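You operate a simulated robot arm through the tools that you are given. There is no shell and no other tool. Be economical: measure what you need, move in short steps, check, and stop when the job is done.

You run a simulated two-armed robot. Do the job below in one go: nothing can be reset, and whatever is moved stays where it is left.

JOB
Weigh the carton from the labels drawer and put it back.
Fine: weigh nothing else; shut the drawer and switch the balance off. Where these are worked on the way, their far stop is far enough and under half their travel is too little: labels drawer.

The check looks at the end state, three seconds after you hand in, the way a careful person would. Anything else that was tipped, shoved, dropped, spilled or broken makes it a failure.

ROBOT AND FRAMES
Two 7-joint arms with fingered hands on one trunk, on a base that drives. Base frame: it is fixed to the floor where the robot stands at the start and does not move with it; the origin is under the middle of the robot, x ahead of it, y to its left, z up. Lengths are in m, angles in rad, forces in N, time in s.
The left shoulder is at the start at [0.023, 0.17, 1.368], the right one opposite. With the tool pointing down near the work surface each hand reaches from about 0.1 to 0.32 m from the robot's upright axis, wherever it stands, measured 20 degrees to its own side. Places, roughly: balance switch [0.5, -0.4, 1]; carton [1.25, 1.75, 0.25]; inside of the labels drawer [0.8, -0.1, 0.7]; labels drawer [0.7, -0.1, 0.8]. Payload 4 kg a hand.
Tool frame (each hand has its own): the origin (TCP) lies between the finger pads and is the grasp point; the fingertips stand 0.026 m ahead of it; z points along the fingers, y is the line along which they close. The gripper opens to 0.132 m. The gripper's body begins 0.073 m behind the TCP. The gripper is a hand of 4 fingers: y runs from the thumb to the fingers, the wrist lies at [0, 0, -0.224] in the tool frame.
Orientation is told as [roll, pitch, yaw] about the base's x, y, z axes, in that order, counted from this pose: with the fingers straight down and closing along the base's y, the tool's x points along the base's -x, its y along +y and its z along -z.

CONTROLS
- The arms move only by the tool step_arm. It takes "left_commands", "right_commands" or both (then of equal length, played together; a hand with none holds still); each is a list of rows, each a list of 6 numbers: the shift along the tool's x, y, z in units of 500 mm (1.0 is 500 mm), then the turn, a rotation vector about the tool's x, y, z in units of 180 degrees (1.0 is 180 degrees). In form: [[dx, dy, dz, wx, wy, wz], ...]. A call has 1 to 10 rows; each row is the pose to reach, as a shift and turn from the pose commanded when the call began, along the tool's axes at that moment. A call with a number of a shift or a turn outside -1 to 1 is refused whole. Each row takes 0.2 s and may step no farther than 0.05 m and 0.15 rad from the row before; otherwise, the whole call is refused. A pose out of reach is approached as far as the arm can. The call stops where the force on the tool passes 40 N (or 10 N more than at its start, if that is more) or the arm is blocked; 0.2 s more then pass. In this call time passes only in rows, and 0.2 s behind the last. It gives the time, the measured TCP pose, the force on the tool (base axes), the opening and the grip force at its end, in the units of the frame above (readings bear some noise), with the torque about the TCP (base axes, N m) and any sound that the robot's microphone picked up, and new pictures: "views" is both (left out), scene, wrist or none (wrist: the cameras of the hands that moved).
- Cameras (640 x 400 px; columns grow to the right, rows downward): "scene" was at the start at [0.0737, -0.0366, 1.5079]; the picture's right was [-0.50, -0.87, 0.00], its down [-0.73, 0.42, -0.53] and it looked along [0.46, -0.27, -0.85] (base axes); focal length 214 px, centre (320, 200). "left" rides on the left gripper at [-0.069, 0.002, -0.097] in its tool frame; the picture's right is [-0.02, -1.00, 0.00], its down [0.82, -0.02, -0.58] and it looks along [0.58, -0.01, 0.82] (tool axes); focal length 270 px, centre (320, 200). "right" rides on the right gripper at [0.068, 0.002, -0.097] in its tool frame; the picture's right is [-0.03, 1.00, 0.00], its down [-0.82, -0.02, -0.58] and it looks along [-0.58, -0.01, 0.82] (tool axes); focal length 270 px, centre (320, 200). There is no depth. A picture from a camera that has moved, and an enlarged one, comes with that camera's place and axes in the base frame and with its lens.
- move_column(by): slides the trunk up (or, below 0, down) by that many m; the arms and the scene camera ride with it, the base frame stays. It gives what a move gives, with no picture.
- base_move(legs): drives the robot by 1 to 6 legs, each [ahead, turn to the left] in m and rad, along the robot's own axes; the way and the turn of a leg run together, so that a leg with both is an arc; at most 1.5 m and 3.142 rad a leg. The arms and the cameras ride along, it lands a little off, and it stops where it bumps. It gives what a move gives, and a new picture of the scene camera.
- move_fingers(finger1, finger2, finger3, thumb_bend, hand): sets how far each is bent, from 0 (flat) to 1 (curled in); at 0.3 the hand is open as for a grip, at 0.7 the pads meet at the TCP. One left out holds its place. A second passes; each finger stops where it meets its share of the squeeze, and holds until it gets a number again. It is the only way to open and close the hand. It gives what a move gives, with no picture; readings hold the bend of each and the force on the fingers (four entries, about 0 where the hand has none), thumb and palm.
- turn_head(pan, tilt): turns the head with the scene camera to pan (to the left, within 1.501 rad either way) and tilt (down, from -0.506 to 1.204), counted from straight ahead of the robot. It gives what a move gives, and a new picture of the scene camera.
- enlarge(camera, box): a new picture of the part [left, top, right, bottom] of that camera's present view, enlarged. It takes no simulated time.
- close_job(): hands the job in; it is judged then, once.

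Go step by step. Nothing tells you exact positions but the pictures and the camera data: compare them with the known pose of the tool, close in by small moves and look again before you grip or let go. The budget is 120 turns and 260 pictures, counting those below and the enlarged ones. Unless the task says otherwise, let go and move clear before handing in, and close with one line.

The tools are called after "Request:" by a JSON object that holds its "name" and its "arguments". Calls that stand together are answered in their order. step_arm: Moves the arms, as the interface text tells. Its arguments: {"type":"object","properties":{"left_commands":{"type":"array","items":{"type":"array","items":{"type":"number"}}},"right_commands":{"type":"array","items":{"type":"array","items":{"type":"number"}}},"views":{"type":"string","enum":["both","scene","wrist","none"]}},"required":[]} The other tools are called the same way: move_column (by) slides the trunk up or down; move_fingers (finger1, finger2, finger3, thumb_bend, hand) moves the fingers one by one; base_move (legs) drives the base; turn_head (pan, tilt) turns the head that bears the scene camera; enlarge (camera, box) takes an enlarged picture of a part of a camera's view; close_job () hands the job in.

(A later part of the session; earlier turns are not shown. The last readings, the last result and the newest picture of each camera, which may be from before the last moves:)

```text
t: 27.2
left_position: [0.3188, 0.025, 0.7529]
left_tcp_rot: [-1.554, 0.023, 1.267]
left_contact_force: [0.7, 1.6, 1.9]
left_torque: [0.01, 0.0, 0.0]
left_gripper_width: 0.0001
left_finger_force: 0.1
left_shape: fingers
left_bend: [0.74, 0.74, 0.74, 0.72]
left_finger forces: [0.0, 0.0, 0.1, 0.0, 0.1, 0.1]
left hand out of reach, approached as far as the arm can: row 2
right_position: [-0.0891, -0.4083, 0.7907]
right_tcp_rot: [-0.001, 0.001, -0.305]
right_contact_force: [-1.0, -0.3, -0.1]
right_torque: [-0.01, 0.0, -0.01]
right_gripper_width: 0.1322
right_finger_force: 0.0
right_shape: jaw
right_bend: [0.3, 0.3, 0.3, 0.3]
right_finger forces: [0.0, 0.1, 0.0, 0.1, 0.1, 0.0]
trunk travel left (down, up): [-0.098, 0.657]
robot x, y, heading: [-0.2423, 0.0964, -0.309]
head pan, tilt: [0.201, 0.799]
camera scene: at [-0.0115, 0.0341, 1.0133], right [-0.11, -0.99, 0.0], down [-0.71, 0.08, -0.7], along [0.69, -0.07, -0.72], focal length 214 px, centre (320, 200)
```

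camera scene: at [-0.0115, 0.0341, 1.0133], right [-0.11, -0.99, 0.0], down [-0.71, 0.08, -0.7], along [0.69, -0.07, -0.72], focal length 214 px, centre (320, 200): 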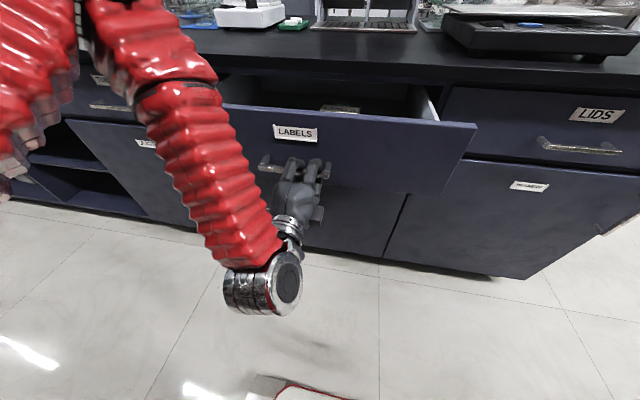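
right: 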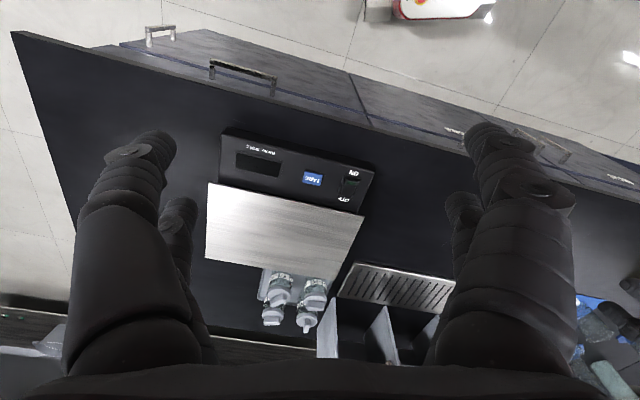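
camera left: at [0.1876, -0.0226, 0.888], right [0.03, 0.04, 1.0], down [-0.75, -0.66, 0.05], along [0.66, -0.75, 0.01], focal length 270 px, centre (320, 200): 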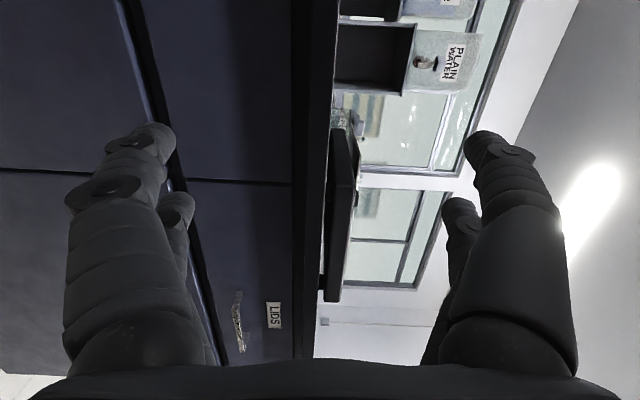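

The arm pulled the drawer further, so the base may have met something behind. I'll look around before going on.

Request:
{"name": "turn_head", "arguments": {"pan": -1.5, "tilt": 0.9}}

Request:
{"name": "turn_head", "arguments": {"pan": 1.5, "tilt": 0.7}}

Request:
{"name": "enlarge", "arguments": {"camera": "right", "box": [0, 0, 640, 400]}}

```text
t: 29.0
left_position: [0.3183, 0.025, 0.7523]
left_tcp_rot: [-1.554, 0.023, 1.265]
left_contact_force: [-0.3, 0.7, 1.6]
left_torque: [0.02, -0.02, -0.02]
left_gripper_width: 0.0
left_finger_force: 0.0
left_shape: fingers
left_bend: [0.74, 0.74, 0.74, 0.72]
left_finger forces: [0.0, 0.0, 0.1, 0.0, 0.0, 0.0]
right_position: [-0.0887, -0.4089, 0.7917]
right_tcp_rot: [-0.001, 0.0, -0.305]
right_contact_force: [0.6, 0.9, -0.2]
right_torque: [0.02, 0.0, 0.0]
right_gripper_width: 0.1319
right_finger_force: 0.2
right_shape: jaw
right_bend: [0.3, 0.3, 0.3, 0.3]
right_finger forces: [0.0, 0.1, 0.0, 0.0, 0.1, 0.0]
trunk travel left (down, up): [-0.098, 0.657]
robot x, y, heading: [-0.2431, 0.0921, -0.306]
head pan, tilt: [-1.499, 0.901]
camera scene: at [-0.1094, -0.0308, 1.0055], right [-0.97, 0.23, 0.0], down [0.18, 0.76, -0.62], along [-0.14, -0.6, -0.78], focal length 214 px, centre (320, 200)
```

scene: 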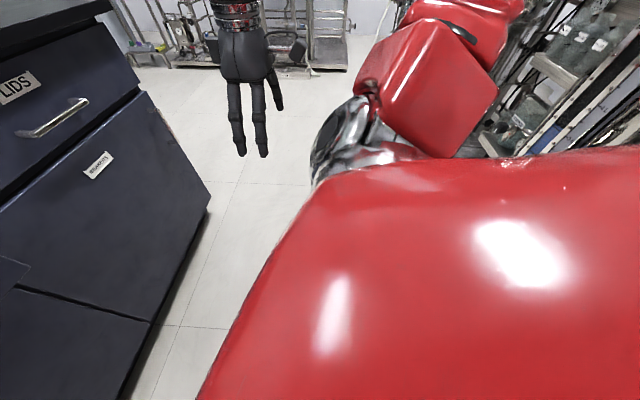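

```text
t: 31.6
left_position: [0.3186, 0.0249, 0.7537]
left_tcp_rot: [-1.554, 0.022, 1.267]
left_contact_force: [0.3, -0.3, 2.0]
left_torque: [0.05, 0.0, -0.01]
left_gripper_width: 0.0
left_finger_force: 0.0
left_shape: fingers
left_bend: [0.74, 0.74, 0.74, 0.72]
left_finger forces: [0.1, 0.0, 0.1, 0.0, 0.0, 0.0]
right_position: [-0.0881, -0.409, 0.7909]
right_tcp_rot: [0.0, -0.002, -0.308]
right_contact_force: [-0.3, 0.5, -0.6]
right_torque: [-0.03, 0.0, 0.02]
right_gripper_width: 0.1322
right_finger_force: 0.0
right_shape: jaw
right_bend: [0.3, 0.3, 0.3, 0.3]
right_finger forces: [0.0, 0.0, 0.1, 0.1, 0.0, 0.0]
trunk travel left (down, up): [-0.098, 0.657]
robot x, y, heading: [-0.243, 0.0929, -0.311]
head pan, tilt: [1.499, 0.7]
camera scene: at [-0.0604, 0.1216, 1.0216], right [0.93, -0.37, 0.0], down [-0.24, -0.6, -0.76], along [0.28, 0.71, -0.64], focal length 214 px, centre (320, 200)
```

scene: 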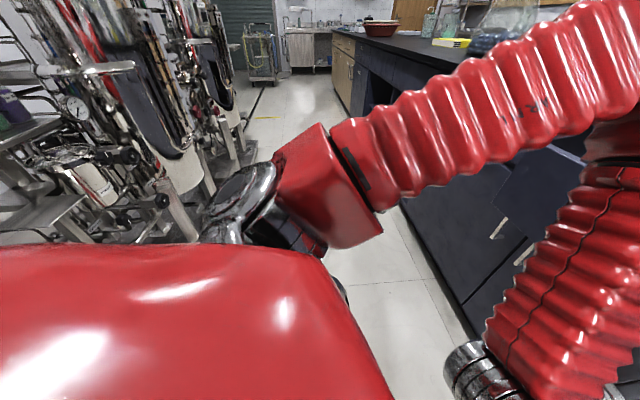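

```text
1.00 times, centred on (320, 200) of right (not enlarged: the box is as wide or as high as the picture)
camera zoom: at [-0.1543, -0.3867, 0.8872], right [0.32, 0.95, 0.0], down [0.77, -0.26, 0.58], along [0.55, -0.19, -0.82], focal length 270 px, centre (320, 200)
```

zoom: 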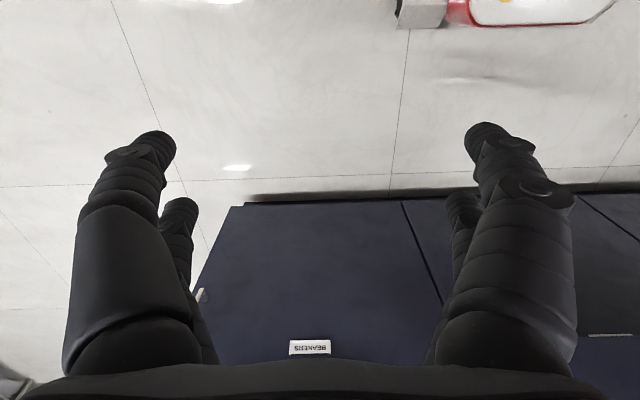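

Equipment stands close behind, so no more backing. I'll release the handle, slip the hand out sideways, and look into the drawer from above.

Request:
{"name": "move_fingers", "arguments": {"hand": "left", "finger1": 0.35, "finger2": 0.35, "finger3": 0.35, "thumb_bend": 0.35}}

Request:
{"name": "step_arm", "arguments": {"left_commands": [[0.04, 0, -0.01, 0, 0, 0], [0.08, 0, -0.03, 0, 0, 0], [0.12, 0, -0.06, 0, 0, 0], [0.16, 0, -0.09, 0, 0, 0]], "views": "wrist"}}

```text
t: 32.6
left_position: [0.3175, 0.0238, 0.7532]
left_tcp_rot: [-1.554, 0.024, 1.266]
left_contact_force: [0.1, -0.7, -0.9]
left_torque: [-0.02, 0.01, -0.01]
left_gripper_width: 0.1159
left_finger_force: 0.0
left_shape: fingers
left_bend: [0.35, 0.35, 0.35, 0.35]
left_finger forces: [0.0, 0.1, 0.0, 0.0, 0.0, 0.0]
right_position: [-0.0888, -0.4091, 0.7914]
right_tcp_rot: [0.0, -0.001, -0.305]
right_contact_force: [0.4, 1.0, 1.3]
right_torque: [0.0, 0.0, 0.01]
right_gripper_width: 0.1323
right_finger_force: 0.0
right_shape: jaw
right_bend: [0.3, 0.3, 0.3, 0.3]
right_finger forces: [0.0, 0.0, 0.1, 0.1, 0.0, 0.1]
trunk travel left (down, up): [-0.098, 0.657]
robot x, y, heading: [-0.2449, 0.0933, -0.31]
head pan, tilt: [1.499, 0.7]
```

```text
t: 33.6
left_position: [0.2519, -0.0399, 0.7551]
left_tcp_rot: [-1.553, 0.022, 1.266]
left_contact_force: [-0.4, -0.2, 0.3]
left_torque: [0.01, 0.01, -0.04]
left_gripper_width: 0.1159
left_finger_force: 0.1
left_shape: fingers
left_bend: [0.35, 0.35, 0.35, 0.35]
left_finger forces: [0.0, 0.0, 0.0, 0.1, 0.0, 0.1]
right_position: [-0.0893, -0.4082, 0.7916]
right_tcp_rot: [0.001, -0.001, -0.305]
right_contact_force: [1.1, -0.9, 0.4]
right_torque: [0.02, -0.04, 0.02]
right_gripper_width: 0.1318
right_finger_force: 0.0
right_shape: jaw
right_bend: [0.3, 0.3, 0.3, 0.3]
right_finger forces: [0.0, 0.0, 0.0, 0.0, 0.0, 0.0]
trunk travel left (down, up): [-0.098, 0.657]
robot x, y, heading: [-0.2449, 0.0933, -0.309]
head pan, tilt: [1.499, 0.7]
camera left: at [0.1805, 0.0546, 0.7538], right [0.03, 0.04, 1.0], down [-0.8, -0.6, 0.05], along [0.61, -0.8, 0.01], focal length 270 px, centre (320, 200)
```

left: 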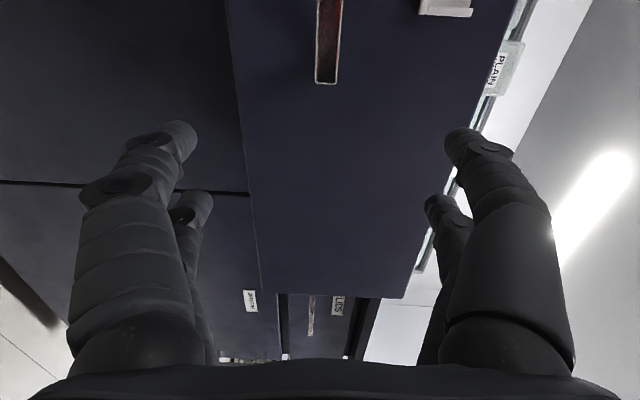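

Request:
{"name": "move_column", "arguments": {"by": 0.42}}

Request:
{"name": "turn_head", "arguments": {"pan": 0.2, "tilt": 0.85}}

Request:
{"name": "enlarge", "arguments": {"camera": "scene", "box": [200, 90, 460, 250]}}

```text
refused: 0.42 is not a number from -0.4 to 0.4
```

```text
t: 35.0
left_position: [0.2518, -0.0394, 0.7555]
left_tcp_rot: [-1.553, 0.024, 1.265]
left_contact_force: [-0.3, 0.7, 0.9]
left_torque: [0.0, 0.03, 0.02]
left_gripper_width: 0.1161
left_finger_force: 0.0
left_shape: fingers
left_bend: [0.35, 0.35, 0.35, 0.35]
left_finger forces: [0.0, 0.1, 0.0, 0.0, 0.0, 0.0]
right_position: [-0.0887, -0.4096, 0.7911]
right_tcp_rot: [-0.001, 0.0, -0.305]
right_contact_force: [-1.1, 0.1, 0.8]
right_torque: [-0.01, 0.01, -0.01]
right_gripper_width: 0.132
right_finger_force: 0.1
right_shape: jaw
right_bend: [0.3, 0.3, 0.3, 0.3]
right_finger forces: [0.1, 0.1, 0.1, 0.1, 0.1, 0.1]
trunk travel left (down, up): [-0.098, 0.657]
robot x, y, heading: [-0.2447, 0.0919, -0.305]
head pan, tilt: [0.201, 0.85]
camera scene: at [-0.014, 0.0344, 1.0093], right [-0.1, -0.99, 0.0], down [-0.75, 0.08, -0.66], along [0.66, -0.07, -0.75], focal length 214 px, centre (320, 200)
```

scene: 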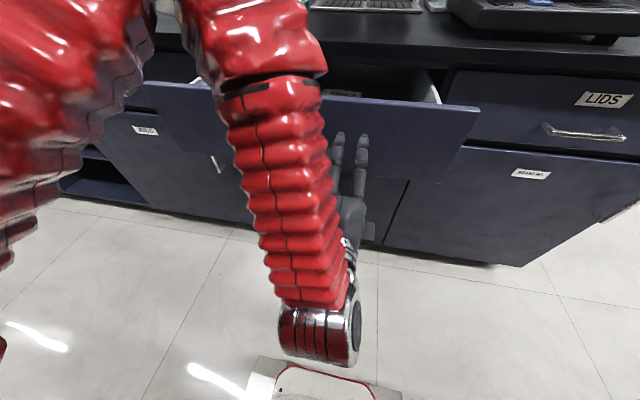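

```text
2.46 times, centred on (330, 170) of scene
camera zoom: at [-0.014, 0.0344, 1.0093], right [-0.1, -0.99, 0.0], down [-0.75, 0.08, -0.66], along [0.66, -0.07, -0.75], focal length 528 px, centre (295, 274)
```

zoom: 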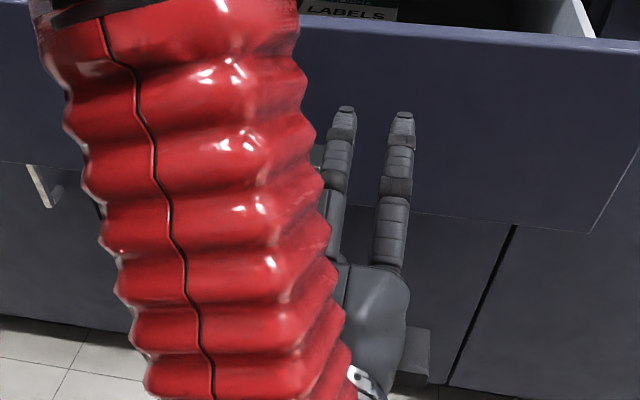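

Request:
{"name": "move_column", "arguments": {"by": 0.4}}

Request:
{"name": "turn_head", "arguments": {"pan": 0.1, "tilt": 0.95}}

Request:
{"name": "enlarge", "arguments": {"camera": "scene", "box": [200, 70, 440, 220]}}

```text
t: 38.9
left_position: [0.2515, -0.0383, 1.1556]
left_tcp_rot: [-1.552, 0.024, 1.264]
left_contact_force: [0.3, 0.3, 0.6]
left_torque: [0.02, 0.01, -0.02]
left_gripper_width: 0.1163
left_finger_force: 0.0
left_shape: fingers
left_bend: [0.35, 0.35, 0.35, 0.35]
left_finger forces: [0.0, 0.0, 0.1, 0.1, 0.1, 0.1]
right_position: [-0.0887, -0.4101, 1.1915]
right_tcp_rot: [-0.002, -0.001, -0.306]
right_contact_force: [-1.8, -0.4, -0.7]
right_torque: [0.02, -0.01, -0.02]
right_gripper_width: 0.1319
right_finger_force: 0.2
right_shape: jaw
right_bend: [0.3, 0.3, 0.3, 0.3]
right_finger forces: [0.1, 0.0, 0.0, 0.0, 0.0, 0.1]
trunk travel left (down, up): [-0.498, 0.257]
robot x, y, heading: [-0.2405, 0.0899, -0.304]
head pan, tilt: [0.201, 0.85]
```

```text
t: 39.5
left_position: [0.2508, -0.0376, 1.1555]
left_tcp_rot: [-1.554, 0.023, 1.264]
left_contact_force: [0.0, 0.5, 0.1]
left_torque: [0.02, -0.02, 0.0]
left_gripper_width: 0.1162
left_finger_force: 0.1
left_shape: fingers
left_bend: [0.35, 0.35, 0.35, 0.35]
left_finger forces: [0.1, 0.0, 0.1, 0.0, 0.0, 0.0]
right_position: [-0.0888, -0.409, 1.1913]
right_tcp_rot: [0.0, -0.001, -0.305]
right_contact_force: [-0.1, -1.0, 0.9]
right_torque: [0.06, -0.01, 0.0]
right_gripper_width: 0.1322
right_finger_force: 0.1
right_shape: jaw
right_bend: [0.3, 0.3, 0.3, 0.3]
right_finger forces: [0.1, 0.0, 0.0, 0.0, 0.1, 0.0]
trunk travel left (down, up): [-0.498, 0.257]
robot x, y, heading: [-0.2419, 0.091, -0.309]
head pan, tilt: [0.099, 0.949]
camera scene: at [-0.1517, 0.0692, 1.4148], right [-0.21, -0.98, 0.0], down [-0.8, 0.17, -0.58], along [0.57, -0.12, -0.81], focal length 214 px, centre (320, 200)
```

scene: 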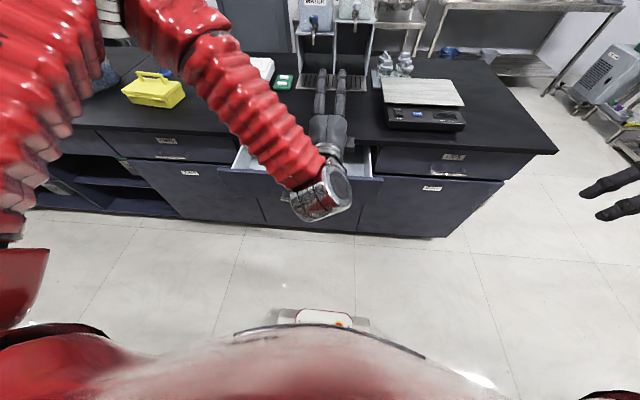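

```text
2.67 times, centred on (320, 145) of scene
camera zoom: at [-0.1517, 0.0692, 1.4148], right [-0.21, -0.98, 0.0], down [-0.8, 0.17, -0.58], along [0.57, -0.12, -0.81], focal length 572 px, centre (320, 347)
```

zoom: 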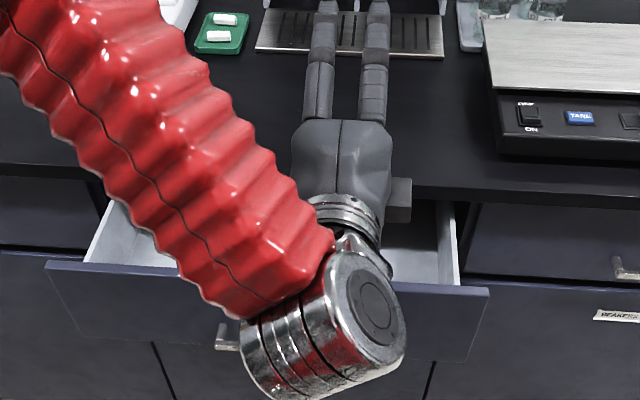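

I'll turn the left hand back to point down, which also lets its camera look into the drawer.

Request:
{"name": "step_arm", "arguments": {"left_commands": [[0, 0, 0, -0.0257, 0.0257, 0.0257], [0, 0, 0, -0.0514, 0.0514, 0.0514], [0, 0, 0, -0.0771, 0.0771, 0.0771], [0, 0, 0, -0.1028, 0.1028, 0.1028], [0, 0, 0, -0.1285, 0.1285, 0.1285], [0, 0, 0, -0.1542, 0.1542, 0.1542], [0, 0, 0, -0.18, 0.18, 0.18]], "views": "none"}}

Request:
{"name": "step_arm", "arguments": {"left_commands": [[0, 0, 0, -0.0257, 0.0257, 0.0257], [0, 0, 0, -0.0514, 0.0514, 0.0514], [0, 0, 0, -0.0771, 0.0771, 0.0771], [0, 0, 0, -0.1028, 0.1028, 0.1028], [0, 0, 0, -0.1285, 0.1285, 0.1285], [0, 0, 0, -0.1542, 0.1542, 0.1542], [0, 0, 0, -0.18, 0.18, 0.18], [0, 0, 0, -0.2049, 0.2049, 0.2049]]}}

```text
t: 41.1
left_position: [0.2514, -0.038, 1.1554]
left_tcp_rot: [-0.844, -0.305, 0.538]
left_contact_force: [0.3, -0.2, 0.2]
left_torque: [-0.01, 0.03, 0.0]
left_gripper_width: 0.1161
left_finger_force: 0.1
left_shape: fingers
left_bend: [0.35, 0.35, 0.35, 0.35]
left_finger forces: [0.0, 0.0, 0.0, 0.0, 0.0, 0.1]
right_position: [-0.0873, -0.4087, 1.1906]
right_tcp_rot: [-0.002, 0.002, -0.305]
right_contact_force: [0.3, 0.2, -0.1]
right_torque: [-0.01, 0.01, 0.0]
right_gripper_width: 0.1318
right_finger_force: 0.0
right_shape: jaw
right_bend: [0.3, 0.3, 0.3, 0.3]
right_finger forces: [0.0, 0.1, 0.0, 0.0, 0.0, 0.0]
trunk travel left (down, up): [-0.498, 0.257]
robot x, y, heading: [-0.2433, 0.0906, -0.305]
head pan, tilt: [0.099, 0.949]
```

```text
t: 42.9
left_position: [0.2516, -0.0379, 1.1548]
left_tcp_rot: [-0.022, 0.021, -0.306]
left_contact_force: [0.3, -0.5, -0.6]
left_torque: [-0.02, -0.01, 0.0]
left_gripper_width: 0.1162
left_finger_force: 0.1
left_shape: fingers
left_bend: [0.35, 0.35, 0.35, 0.35]
left_finger forces: [0.0, 0.0, 0.0, 0.0, 0.0, 0.0]
right_position: [-0.0887, -0.4089, 1.1908]
right_tcp_rot: [0.0, 0.0, -0.307]
right_contact_force: [0.3, 0.6, 0.3]
right_torque: [0.01, -0.03, -0.04]
right_gripper_width: 0.132
right_finger_force: 0.0
right_shape: jaw
right_bend: [0.3, 0.3, 0.3, 0.3]
right_finger forces: [0.0, 0.0, 0.1, 0.1, 0.0, 0.0]
trunk travel left (down, up): [-0.498, 0.257]
robot x, y, heading: [-0.2445, 0.0954, -0.306]
head pan, tilt: [0.099, 0.949]
camera scene: at [-0.1517, 0.0684, 1.4148], right [-0.21, -0.98, 0.0], down [-0.8, 0.17, -0.58], along [0.57, -0.12, -0.81], focal length 214 px, centre (320, 200)
camera left: at [0.3199, -0.0568, 1.2509], right [-0.28, -0.96, 0.02], down [-0.77, 0.24, 0.59], along [-0.58, 0.15, -0.8], focal length 270 px, centre (320, 200)
```

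scene: 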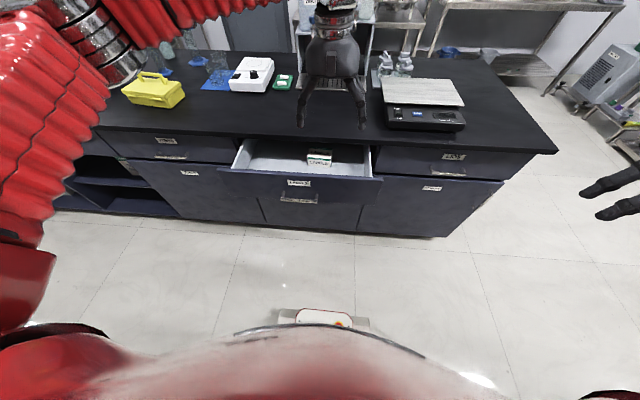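
left: 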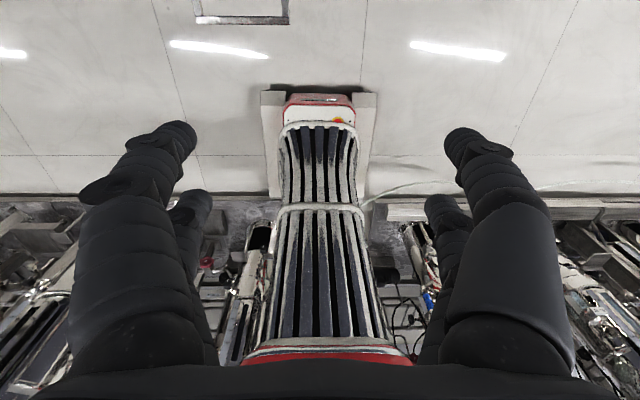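

A small labelled carton sits in the drawer. Closer look.

Request:
{"name": "enlarge", "arguments": {"camera": "scene", "box": [220, 120, 400, 220]}}

Request:
{"name": "enlarge", "arguments": {"camera": "scene", "box": [280, 135, 360, 185]}}

```text
3.56 times, centred on (310, 170) of scene
camera zoom: at [-0.1517, 0.0684, 1.4148], right [-0.21, -0.98, 0.0], down [-0.8, 0.17, -0.58], along [0.57, -0.12, -0.81], focal length 763 px, centre (356, 307)
```

zoom: 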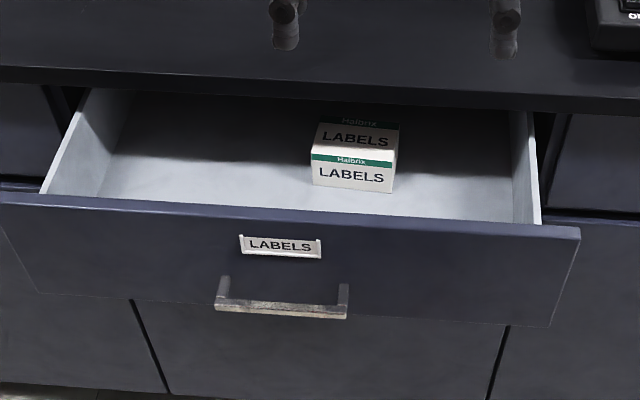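

```text
8.00 times, centred on (320, 160) of scene
camera zoom: at [-0.1517, 0.0684, 1.4148], right [-0.21, -0.98, 0.0], down [-0.8, 0.17, -0.58], along [0.57, -0.12, -0.81], focal length 1716 px, centre (320, 520)
```

zoom: 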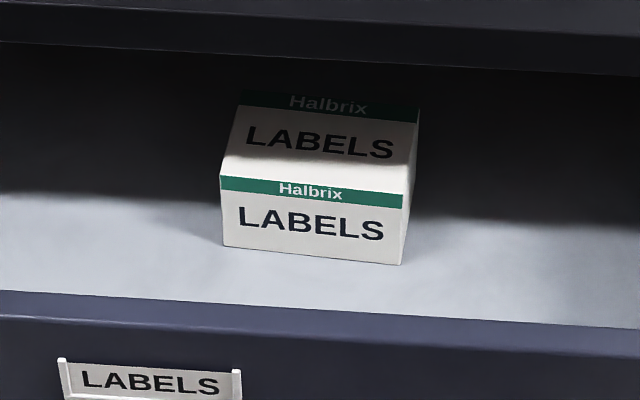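

Carton (about 0.10×0.07×0.055) is at s≈0.095, still under the bench top. I'll drive forward, drop the left fingers inside the drawer behind its front panel, and pull it further open.

Request:
{"name": "base_move", "arguments": {"legs": [[0.125, 0]]}}

Request:
{"name": "move_column", "arguments": {"by": -0.22}}

Request:
{"name": "turn_head", "arguments": {"pan": 0.1, "tilt": 1.1}}

```text
t: 44.2
left_position: [0.3735, -0.0768, 1.1551]
left_tcp_rot: [-0.022, 0.018, -0.305]
left_contact_force: [0.8, 0.8, -0.7]
left_torque: [0.0, 0.03, -0.02]
left_gripper_width: 0.1162
left_finger_force: 0.1
left_shape: fingers
left_bend: [0.35, 0.35, 0.35, 0.35]
left_finger forces: [0.0, 0.0, 0.0, 0.1, 0.1, 0.0]
right_position: [0.0343, -0.4467, 1.1911]
right_tcp_rot: [0.001, 0.002, -0.306]
right_contact_force: [1.2, -0.2, -0.2]
right_torque: [0.0, 0.07, 0.02]
right_gripper_width: 0.1318
right_finger_force: 0.0
right_shape: jaw
right_bend: [0.3, 0.3, 0.3, 0.3]
right_finger forces: [0.1, 0.0, 0.1, 0.0, 0.1, 0.0]
trunk travel left (down, up): [-0.498, 0.257]
robot x, y, heading: [-0.1255, 0.0548, -0.305]
head pan, tilt: [0.099, 0.949]
camera scene: at [-0.0299, 0.0306, 1.4147], right [-0.21, -0.98, 0.0], down [-0.8, 0.17, -0.58], along [0.57, -0.12, -0.81], focal length 214 px, centre (320, 200)
```

scene: 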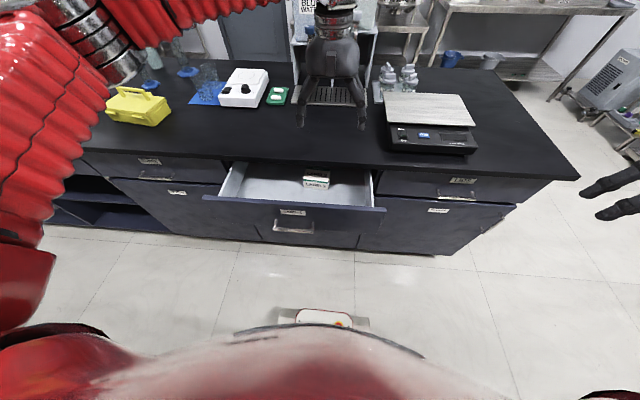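

```text
t: 46.5
left_position: [0.3709, -0.077, 0.9365]
left_tcp_rot: [-0.023, 0.016, -0.304]
left_contact_force: [-0.9, -0.3, 0.4]
left_torque: [0.0, 0.02, -0.03]
left_gripper_width: 0.1161
left_finger_force: 0.2
left_shape: fingers
left_bend: [0.35, 0.35, 0.35, 0.35]
left_finger forces: [0.1, 0.0, 0.0, 0.0, 0.0, 0.0]
right_position: [0.0312, -0.4465, 0.9707]
right_tcp_rot: [-0.001, -0.001, -0.305]
right_contact_force: [0.8, -0.4, -0.7]
right_torque: [-0.01, -0.02, -0.04]
right_gripper_width: 0.1322
right_finger_force: 0.0
right_shape: jaw
right_bend: [0.3, 0.3, 0.3, 0.3]
right_finger forces: [0.0, 0.1, 0.0, 0.0, 0.0, 0.1]
trunk travel left (down, up): [-0.278, 0.477]
robot x, y, heading: [-0.1222, 0.0595, -0.307]
head pan, tilt: [0.099, 0.949]
```

```text
t: 47.2
left_position: [0.3706, -0.0757, 0.936]
left_tcp_rot: [-0.023, 0.018, -0.306]
left_contact_force: [0.0, 0.1, 0.7]
left_torque: [-0.04, 0.01, -0.02]
left_gripper_width: 0.1164
left_finger_force: 0.1
left_shape: fingers
left_bend: [0.35, 0.35, 0.35, 0.35]
left_finger forces: [0.0, 0.0, 0.1, 0.0, 0.0, 0.0]
right_position: [0.0307, -0.4467, 0.9722]
right_tcp_rot: [0.0, 0.001, -0.306]
right_contact_force: [0.6, 0.3, 0.3]
right_torque: [-0.02, 0.02, 0.0]
right_gripper_width: 0.1319
right_finger_force: 0.0
right_shape: jaw
right_bend: [0.3, 0.3, 0.3, 0.3]
right_finger forces: [0.0, 0.0, 0.0, 0.0, 0.0, 0.1]
trunk travel left (down, up): [-0.278, 0.477]
robot x, y, heading: [-0.123, 0.0575, -0.303]
head pan, tilt: [0.099, 1.1]
camera scene: at [0.01, 0.0171, 1.1817], right [-0.21, -0.98, 0.0], down [-0.87, 0.18, -0.45], along [0.44, -0.09, -0.89], focal length 214 px, centre (320, 200)
```

scene: 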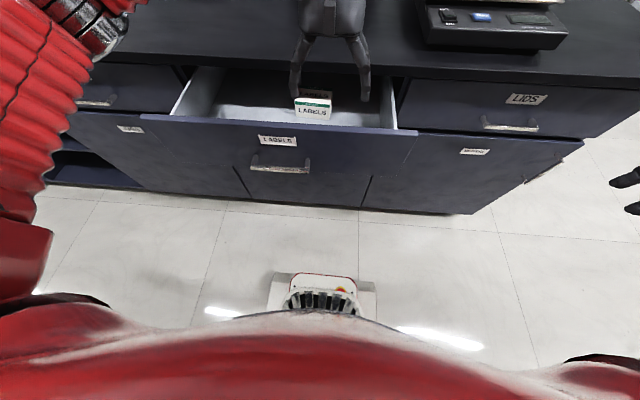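

Request:
{"name": "enlarge", "arguments": {"camera": "scene", "box": [220, 10, 440, 150]}}

Request:
{"name": "enlarge", "arguments": {"camera": "left", "box": [0, 0, 640, 400]}}

```text
2.86 times, centred on (330, 80) of scene
camera zoom: at [0.01, 0.0171, 1.1817], right [-0.21, -0.98, 0.0], down [-0.87, 0.18, -0.45], along [0.44, -0.09, -0.89], focal length 613 px, centre (291, 543)
```

zoom: 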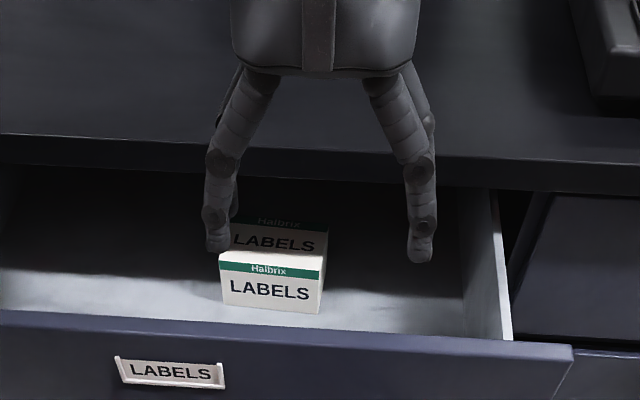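

```text
1.00 times, centred on (320, 200) of left (not enlarged: the box is as wide or as high as the picture)
camera zoom: at [0.4401, -0.0935, 1.0315], right [-0.28, -0.96, 0.02], down [-0.77, 0.23, 0.59], along [-0.57, 0.15, -0.81], focal length 270 px, centre (320, 200)
```

zoom: 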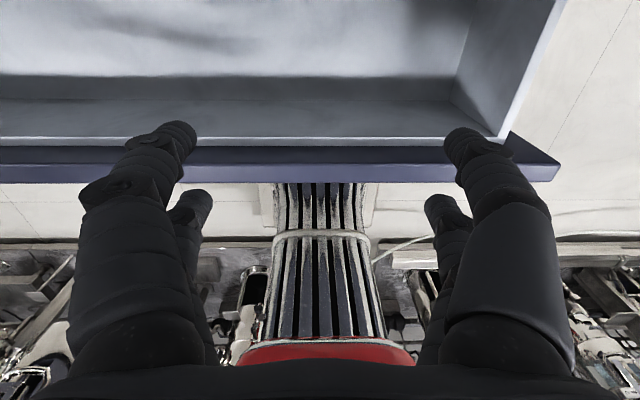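

Request:
{"name": "base_move", "arguments": {"legs": [[0.035, 0]]}}

Request:
{"name": "move_column", "arguments": {"by": -0.06}}

Request:
{"name": "enlarge", "arguments": {"camera": "left", "box": [0, 0, 640, 400]}}

```text
t: 48.1
left_position: [0.405, -0.0861, 0.9347]
left_tcp_rot: [-0.022, 0.021, -0.305]
left_contact_force: [0.1, -0.8, -1.2]
left_torque: [-0.01, 0.03, -0.03]
left_gripper_width: 0.116
left_finger_force: 0.1
left_shape: fingers
left_bend: [0.35, 0.35, 0.35, 0.35]
left_finger forces: [0.1, 0.0, 0.1, 0.0, 0.0, 0.1]
right_position: [0.0668, -0.4579, 0.9708]
right_tcp_rot: [0.0, 0.001, -0.304]
right_contact_force: [0.7, -0.1, 0.1]
right_torque: [0.01, 0.0, -0.03]
right_gripper_width: 0.1318
right_finger_force: 0.1
right_shape: jaw
right_bend: [0.3, 0.3, 0.3, 0.3]
right_finger forces: [0.0, 0.0, 0.0, 0.0, 0.0, 0.1]
trunk travel left (down, up): [-0.278, 0.477]
robot x, y, heading: [-0.0896, 0.046, -0.302]
head pan, tilt: [0.099, 1.1]
camera scene: at [0.0452, 0.006, 1.1812], right [-0.2, -0.98, 0.0], down [-0.87, 0.18, -0.45], along [0.44, -0.09, -0.89], focal length 214 px, centre (320, 200)
```

scene: 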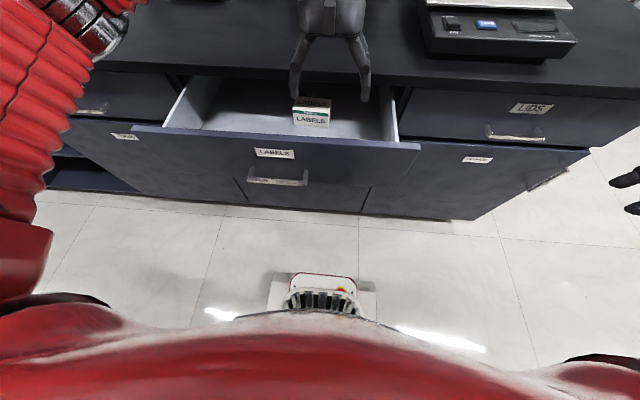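

```text
t: 49.1
left_position: [0.4053, -0.0852, 0.8776]
left_tcp_rot: [-0.023, 0.015, -0.304]
left_contact_force: [0.3, 1.0, 0.6]
left_torque: [0.05, -0.03, 0.02]
left_gripper_width: 0.1162
left_finger_force: 0.1
left_shape: fingers
left_bend: [0.35, 0.35, 0.35, 0.35]
left_finger forces: [0.1, 0.0, 0.0, 0.0, 0.0, 0.1]
right_position: [0.0632, -0.4573, 0.9113]
right_tcp_rot: [0.0, 0.0, -0.306]
right_contact_force: [0.5, 0.3, 0.7]
right_torque: [0.01, -0.02, -0.01]
right_gripper_width: 0.1321
right_finger_force: 0.1
right_shape: jaw
right_bend: [0.3, 0.3, 0.3, 0.3]
right_finger forces: [0.1, 0.0, 0.0, 0.0, 0.0, 0.1]
trunk travel left (down, up): [-0.218, 0.537]
robot x, y, heading: [-0.0876, 0.0453, -0.302]
head pan, tilt: [0.099, 1.1]
```

```text
1.00 times, centred on (320, 200) of left (not enlarged: the box is as wide or as high as the picture)
camera zoom: at [0.4729, -0.1035, 0.973], right [-0.27, -0.96, 0.02], down [-0.77, 0.23, 0.59], along [-0.57, 0.15, -0.81], focal length 270 px, centre (320, 200)
```

zoom: 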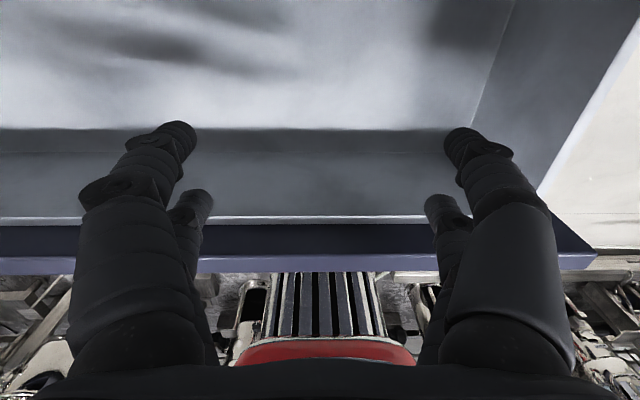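

Request:
{"name": "move_column", "arguments": {"by": -0.055}}

Request:
{"name": "enlarge", "arguments": {"camera": "left", "box": [0, 0, 640, 400]}}

```text
t: 50.1
left_position: [0.4048, -0.0852, 0.823]
left_tcp_rot: [-0.023, 0.018, -0.304]
left_contact_force: [-0.6, -0.6, 0.2]
left_torque: [-0.02, -0.02, 0.02]
left_gripper_width: 0.1164
left_finger_force: 0.1
left_shape: fingers
left_bend: [0.35, 0.35, 0.35, 0.35]
left_finger forces: [0.0, 0.0, 0.0, 0.0, 0.0, 0.1]
right_position: [0.0639, -0.4573, 0.858]
right_tcp_rot: [0.0, 0.0, -0.306]
right_contact_force: [-0.6, -0.6, 0.3]
right_torque: [-0.01, -0.01, -0.03]
right_gripper_width: 0.132
right_finger_force: 0.1
right_shape: jaw
right_bend: [0.3, 0.3, 0.3, 0.3]
right_finger forces: [0.1, 0.0, 0.1, 0.0, 0.0, 0.1]
trunk travel left (down, up): [-0.163, 0.592]
robot x, y, heading: [-0.0921, 0.0423, -0.31]
head pan, tilt: [0.099, 1.1]
```

```text
1.00 times, centred on (320, 200) of left (not enlarged: the box is as wide or as high as the picture)
camera zoom: at [0.473, -0.1035, 0.9178], right [-0.27, -0.96, 0.02], down [-0.77, 0.23, 0.59], along [-0.57, 0.15, -0.81], focal length 270 px, centre (320, 200)
```

zoom: 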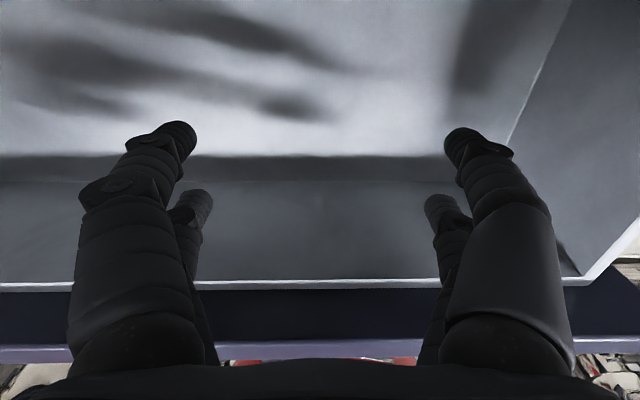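

Fingers are inside the drawer behind the front wall. Pull by driving back.

Request:
{"name": "base_move", "arguments": {"legs": [[-0.14, 0]]}}

Request:
{"name": "enlarge", "arguments": {"camera": "left", "box": [0, 0, 640, 400]}}

```text
t: 51.4
left_position: [0.2683, -0.0426, 0.8217]
left_tcp_rot: [-0.021, 0.016, -0.305]
left_contact_force: [0.4, -0.2, 0.8]
left_torque: [-0.01, -0.02, 0.0]
left_gripper_width: 0.1163
left_finger_force: 0.2
left_shape: fingers
left_bend: [0.35, 0.35, 0.35, 0.35]
left_finger forces: [0.1, 0.1, 0.0, 0.0, 0.0, 0.0]
right_position: [-0.0716, -0.4136, 0.8567]
right_tcp_rot: [-0.001, 0.0, -0.305]
right_contact_force: [1.0, -0.1, 0.1]
right_torque: [0.0, -0.03, -0.03]
right_gripper_width: 0.1318
right_finger_force: 0.1
right_shape: jaw
right_bend: [0.3, 0.3, 0.3, 0.3]
right_finger forces: [0.0, 0.0, 0.0, 0.0, 0.0, 0.0]
trunk travel left (down, up): [-0.163, 0.592]
robot x, y, heading: [-0.2261, 0.0876, -0.306]
head pan, tilt: [0.099, 1.1]
camera scene: at [-0.0448, 0.0346, 1.0617], right [-0.2, -0.98, 0.0], down [-0.87, 0.18, -0.45], along [0.44, -0.09, -0.89], focal length 214 px, centre (320, 200)
```

scene: 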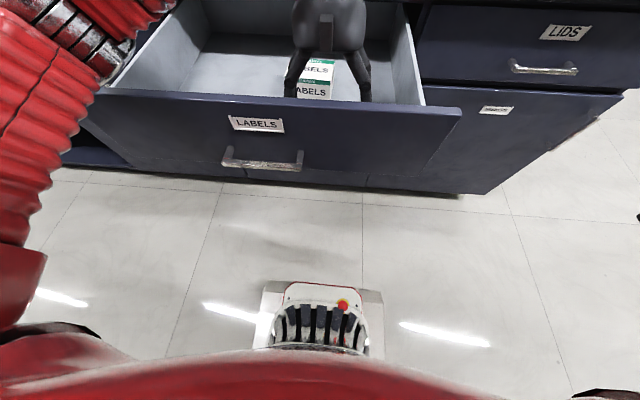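

```text
1.00 times, centred on (320, 200) of left (not enlarged: the box is as wide or as high as the picture)
camera zoom: at [0.3376, -0.0605, 0.9173], right [-0.27, -0.96, 0.02], down [-0.77, 0.23, 0.59], along [-0.57, 0.15, -0.81], focal length 270 px, centre (320, 200)
```

zoom: 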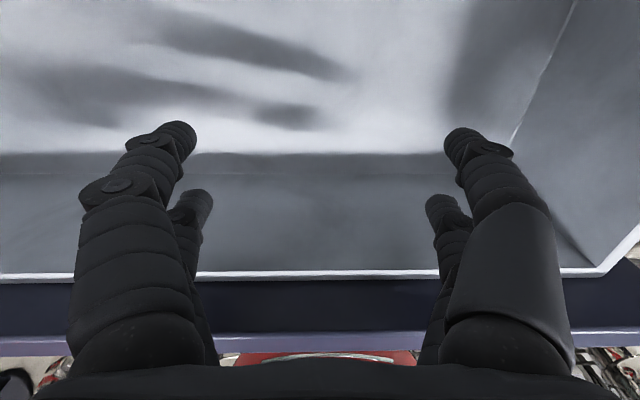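

Request:
{"name": "step_arm", "arguments": {"left_commands": [[0.04, 0, 0, 0, 0, 0], [0.08, 0, 0, 0, 0, 0], [0.12, 0, 0, 0, 0, 0], [0.16, 0, 0, 0, 0, 0]], "views": "both"}}

```text
t: 52.4
left_position: [0.1942, -0.0197, 0.8228]
left_tcp_rot: [-0.022, 0.019, -0.302]
left_contact_force: [-0.5, 0.8, -0.3]
left_torque: [-0.02, 0.01, -0.01]
left_gripper_width: 0.1161
left_finger_force: 0.1
left_shape: fingers
left_bend: [0.35, 0.35, 0.35, 0.35]
left_finger forces: [0.1, 0.1, 0.0, 0.0, 0.0, 0.1]
right_position: [-0.0703, -0.4134, 0.8573]
right_tcp_rot: [-0.001, -0.001, -0.304]
right_contact_force: [-0.2, -0.1, -0.5]
right_torque: [-0.01, 0.02, 0.0]
right_gripper_width: 0.1319
right_finger_force: 0.1
right_shape: jaw
right_bend: [0.3, 0.3, 0.3, 0.3]
right_finger forces: [0.0, 0.0, 0.1, 0.1, 0.0, 0.0]
trunk travel left (down, up): [-0.163, 0.592]
robot x, y, heading: [-0.2232, 0.0828, -0.304]
head pan, tilt: [0.099, 1.1]
camera scene: at [-0.0442, 0.0345, 1.0615], right [-0.2, -0.98, 0.0], down [-0.87, 0.18, -0.45], along [0.44, -0.09, -0.89], focal length 214 px, centre (320, 200)
camera left: at [0.262, -0.0368, 0.9181], right [-0.27, -0.96, 0.02], down [-0.77, 0.23, 0.59], along [-0.58, 0.15, -0.8], focal length 270 px, centre (320, 200)
```

scene: 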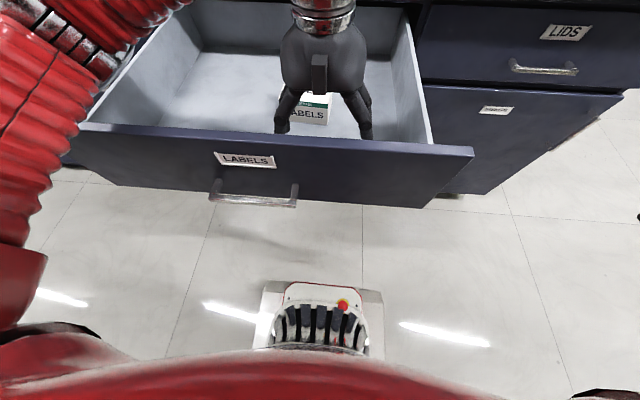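
left: 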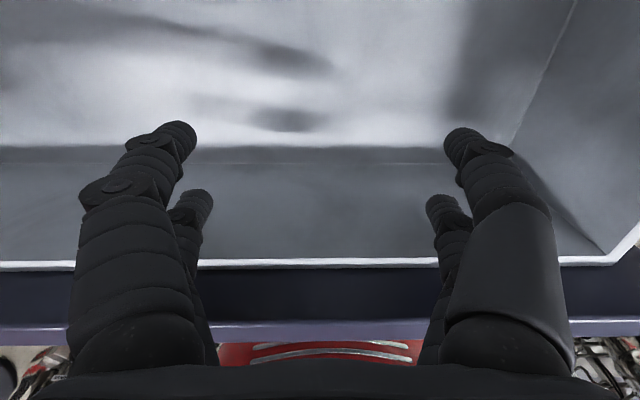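

The drawer is about 0.38 open and the carton well clear of the bench edge. I'll lift the hand out and move above the carton.

Request:
{"name": "move_column", "arguments": {"by": 0.12}}

Request:
{"name": "base_move", "arguments": {"legs": [[0.09, 0]]}}

Request:
{"name": "step_arm", "arguments": {"left_commands": [[-0.05, 0.05, 0, 0, 0, 0], [-0.1, 0.1, 0, 0, 0, 0], [-0.15, 0.1, 0, 0, 0, 0]], "views": "both"}}

```text
t: 53.9
left_position: [0.1935, -0.019, 0.9418]
left_tcp_rot: [-0.023, 0.019, -0.302]
left_contact_force: [0.2, -0.4, 0.5]
left_torque: [0.01, 0.0, 0.0]
left_gripper_width: 0.116
left_finger_force: 0.1
left_shape: fingers
left_bend: [0.35, 0.35, 0.35, 0.35]
left_finger forces: [0.0, 0.0, 0.1, 0.0, 0.0, 0.0]
right_position: [-0.0697, -0.4146, 0.9775]
right_tcp_rot: [0.0, 0.002, -0.303]
right_contact_force: [-0.3, 0.3, 0.0]
right_torque: [0.01, 0.01, -0.02]
right_gripper_width: 0.1323
right_finger_force: 0.0
right_shape: jaw
right_bend: [0.3, 0.3, 0.3, 0.3]
right_finger forces: [0.1, 0.0, 0.0, 0.0, 0.1, 0.0]
trunk travel left (down, up): [-0.283, 0.472]
robot x, y, heading: [-0.2233, 0.0874, -0.304]
head pan, tilt: [0.099, 1.1]
```

```text
t: 55.0
left_position: [0.2801, -0.0461, 0.9425]
left_tcp_rot: [-0.023, 0.021, -0.302]
left_contact_force: [0.4, -0.7, -0.9]
left_torque: [0.01, 0.02, 0.0]
left_gripper_width: 0.1163
left_finger_force: 0.1
left_shape: fingers
left_bend: [0.35, 0.35, 0.35, 0.35]
left_finger forces: [0.1, 0.1, 0.0, 0.0, 0.0, 0.1]
right_position: [0.0183, -0.4418, 0.9755]
right_tcp_rot: [0.001, 0.002, -0.302]
right_contact_force: [0.5, -0.2, 0.5]
right_torque: [0.02, 0.03, 0.0]
right_gripper_width: 0.1316
right_finger_force: 0.0
right_shape: jaw
right_bend: [0.3, 0.3, 0.3, 0.3]
right_finger forces: [0.0, 0.0, 0.1, 0.0, 0.0, 0.0]
trunk travel left (down, up): [-0.283, 0.472]
robot x, y, heading: [-0.1393, 0.0602, -0.303]
head pan, tilt: [0.099, 1.1]
camera scene: at [-0.006, 0.0228, 1.1864], right [-0.2, -0.98, 0.0], down [-0.87, 0.18, -0.45], along [0.44, -0.09, -0.89], focal length 214 px, centre (320, 200)
```

scene: 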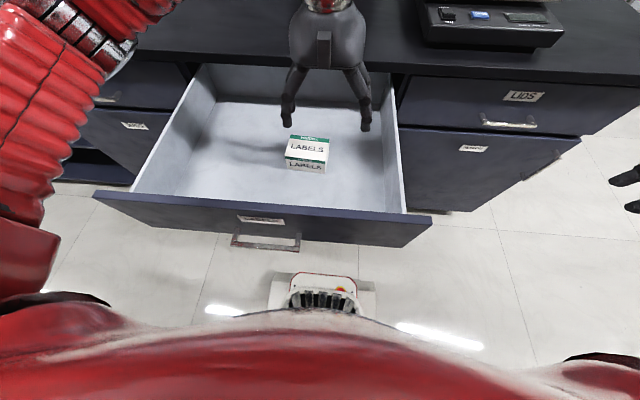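

```text
t: 55.8
left_position: [0.3649, -0.0213, 0.9423]
left_tcp_rot: [-0.022, 0.018, -0.303]
left_contact_force: [0.1, -0.1, -0.1]
left_torque: [-0.03, 0.01, 0.01]
left_gripper_width: 0.1164
left_finger_force: 0.0
left_shape: fingers
left_bend: [0.35, 0.35, 0.35, 0.35]
left_finger forces: [0.0, 0.1, 0.0, 0.0, 0.1, 0.0]
right_position: [0.0172, -0.4407, 0.977]
right_tcp_rot: [0.001, -0.001, -0.301]
right_contact_force: [-0.1, -0.5, -0.2]
right_torque: [0.02, -0.01, -0.02]
right_gripper_width: 0.1321
right_finger_force: 0.0
right_shape: jaw
right_bend: [0.3, 0.3, 0.3, 0.3]
right_finger forces: [0.1, 0.0, 0.1, 0.1, 0.1, 0.0]
trunk travel left (down, up): [-0.283, 0.472]
robot x, y, heading: [-0.1387, 0.0585, -0.302]
head pan, tilt: [0.099, 1.1]
camera scene: at [-0.0076, 0.023, 1.1867], right [-0.2, -0.98, 0.0], down [-0.87, 0.18, -0.45], along [0.44, -0.09, -0.89], focal length 214 px, centre (320, 200)
camera left: at [0.4346, -0.0387, 1.0368], right [-0.27, -0.96, 0.02], down [-0.77, 0.23, 0.59], along [-0.58, 0.14, -0.8], focal length 270 px, centre (320, 200)
```

scene: 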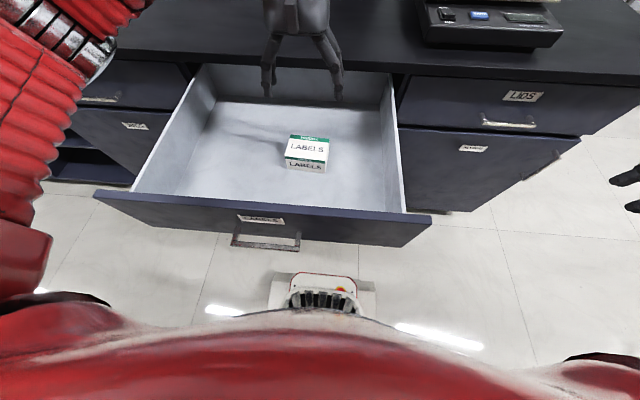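
left: 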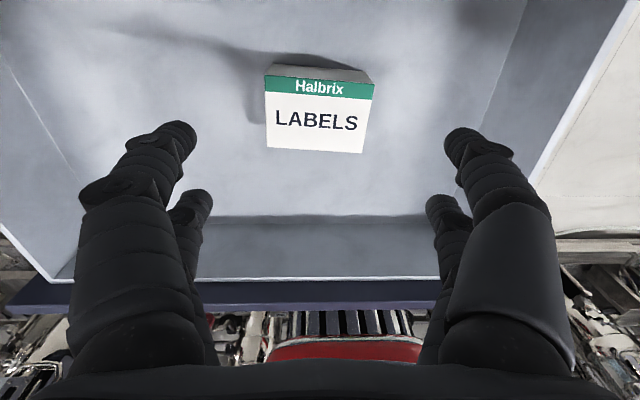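

Request:
{"name": "enlarge", "arguments": {"camera": "scene", "box": [260, 110, 360, 180]}}

Request:
{"name": "enlarge", "arguments": {"camera": "left", "box": [220, 40, 420, 165]}}

```text
5.71 times, centred on (310, 145) of scene
camera zoom: at [-0.0076, 0.023, 1.1867], right [-0.2, -0.98, 0.0], down [-0.87, 0.18, -0.45], along [0.44, -0.09, -0.89], focal length 1226 px, centre (377, 514)
```

zoom: 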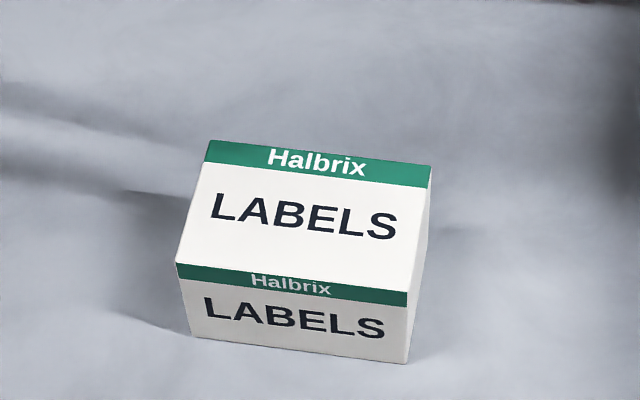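

```text
3.20 times, centred on (320, 102) of left
camera zoom: at [0.4346, -0.0387, 1.0368], right [-0.27, -0.96, 0.02], down [-0.77, 0.23, 0.59], along [-0.58, 0.14, -0.8], focal length 865 px, centre (320, 512)
```

zoom: 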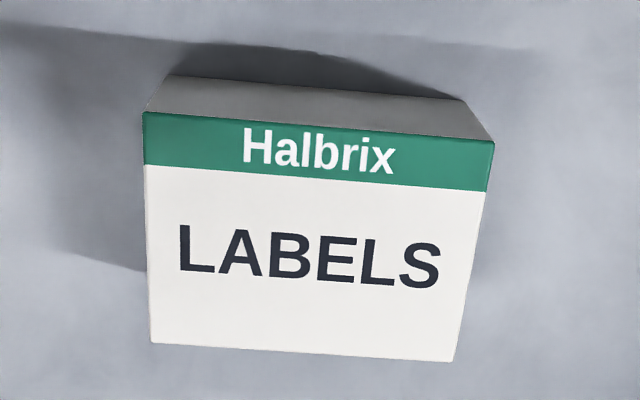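

Triangulated: carton centre ≈ (0.3435, -0.017), top z 0.775, floor 0.722, long side along the bench. I'll open a bit more, align and descend.

Request:
{"name": "move_fingers", "arguments": {"hand": "left", "finger1": 0.27, "finger2": 0.27, "finger3": 0.27, "thumb_bend": 0.27}}

Request:
{"name": "step_arm", "arguments": {"left_commands": [[0.043, -0.005, 0.0, 0, 0, 0.0143], [0.043, -0.005, 0.08, 0.0, 0, 0.0143], [0.043, -0.005, 0.16, 0, 0, 0.0143], [0.043, -0.005, 0.2, 0, 0, 0.0143]], "views": "both"}}

```text
t: 56.8
left_position: [0.3651, -0.0212, 0.9431]
left_tcp_rot: [-0.023, 0.02, -0.303]
left_contact_force: [0.0, 0.8, 0.4]
left_torque: [0.0, 0.01, 0.01]
left_gripper_width: 0.1388
left_finger_force: 0.0
left_shape: fingers
left_bend: [0.27, 0.27, 0.27, 0.27]
left_finger forces: [0.0, 0.1, 0.0, 0.0, 0.1, 0.0]
right_position: [0.0165, -0.4412, 0.9769]
right_tcp_rot: [0.0, 0.001, -0.304]
right_contact_force: [0.3, -0.4, -0.3]
right_torque: [0.03, -0.01, 0.0]
right_gripper_width: 0.1318
right_finger_force: 0.1
right_shape: jaw
right_bend: [0.3, 0.3, 0.3, 0.3]
right_finger forces: [0.0, 0.1, 0.0, 0.1, 0.0, 0.0]
trunk travel left (down, up): [-0.283, 0.472]
robot x, y, heading: [-0.1398, 0.06, -0.302]
head pan, tilt: [0.099, 1.1]
```

```text
t: 57.8
left_position: [0.3397, -0.016, 0.8434]
left_tcp_rot: [-0.022, 0.017, -0.346]
left_contact_force: [-0.1, -1.1, -0.1]
left_torque: [0.01, -0.01, 0.0]
left_gripper_width: 0.1387
left_finger_force: 0.0
left_shape: fingers
left_bend: [0.27, 0.27, 0.27, 0.27]
left_finger forces: [0.0, 0.0, 0.1, 0.0, 0.0, 0.0]
right_position: [0.0169, -0.4411, 0.9782]
right_tcp_rot: [0.0, 0.0, -0.302]
right_contact_force: [0.1, 1.2, 0.0]
right_torque: [-0.02, 0.0, 0.03]
right_gripper_width: 0.1319
right_finger_force: 0.1
right_shape: jaw
right_bend: [0.3, 0.3, 0.3, 0.3]
right_finger forces: [0.1, 0.1, 0.1, 0.0, 0.1, 0.0]
trunk travel left (down, up): [-0.283, 0.472]
robot x, y, heading: [-0.1397, 0.057, -0.301]
head pan, tilt: [0.099, 1.1]
camera scene: at [-0.0079, 0.0233, 1.1868], right [-0.2, -0.98, 0.0], down [-0.87, 0.18, -0.45], along [0.44, -0.09, -0.89], focal length 214 px, centre (320, 200)
camera left: at [0.4089, -0.0372, 0.9386], right [-0.32, -0.95, 0.02], down [-0.76, 0.27, 0.59], along [-0.57, 0.17, -0.81], focal length 270 px, centre (320, 200)
```

scene: 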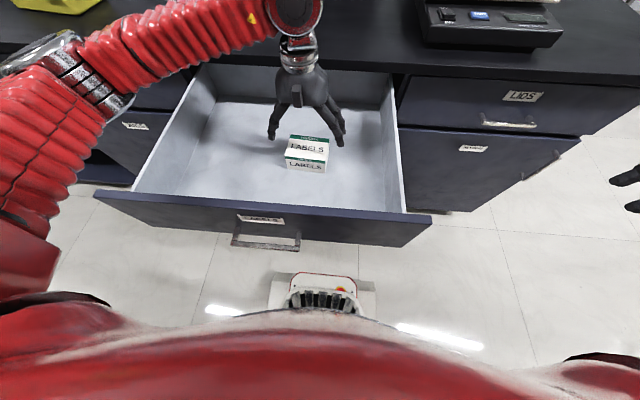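
left: 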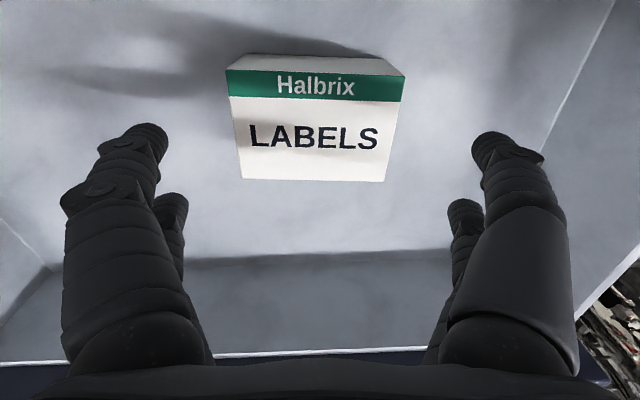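

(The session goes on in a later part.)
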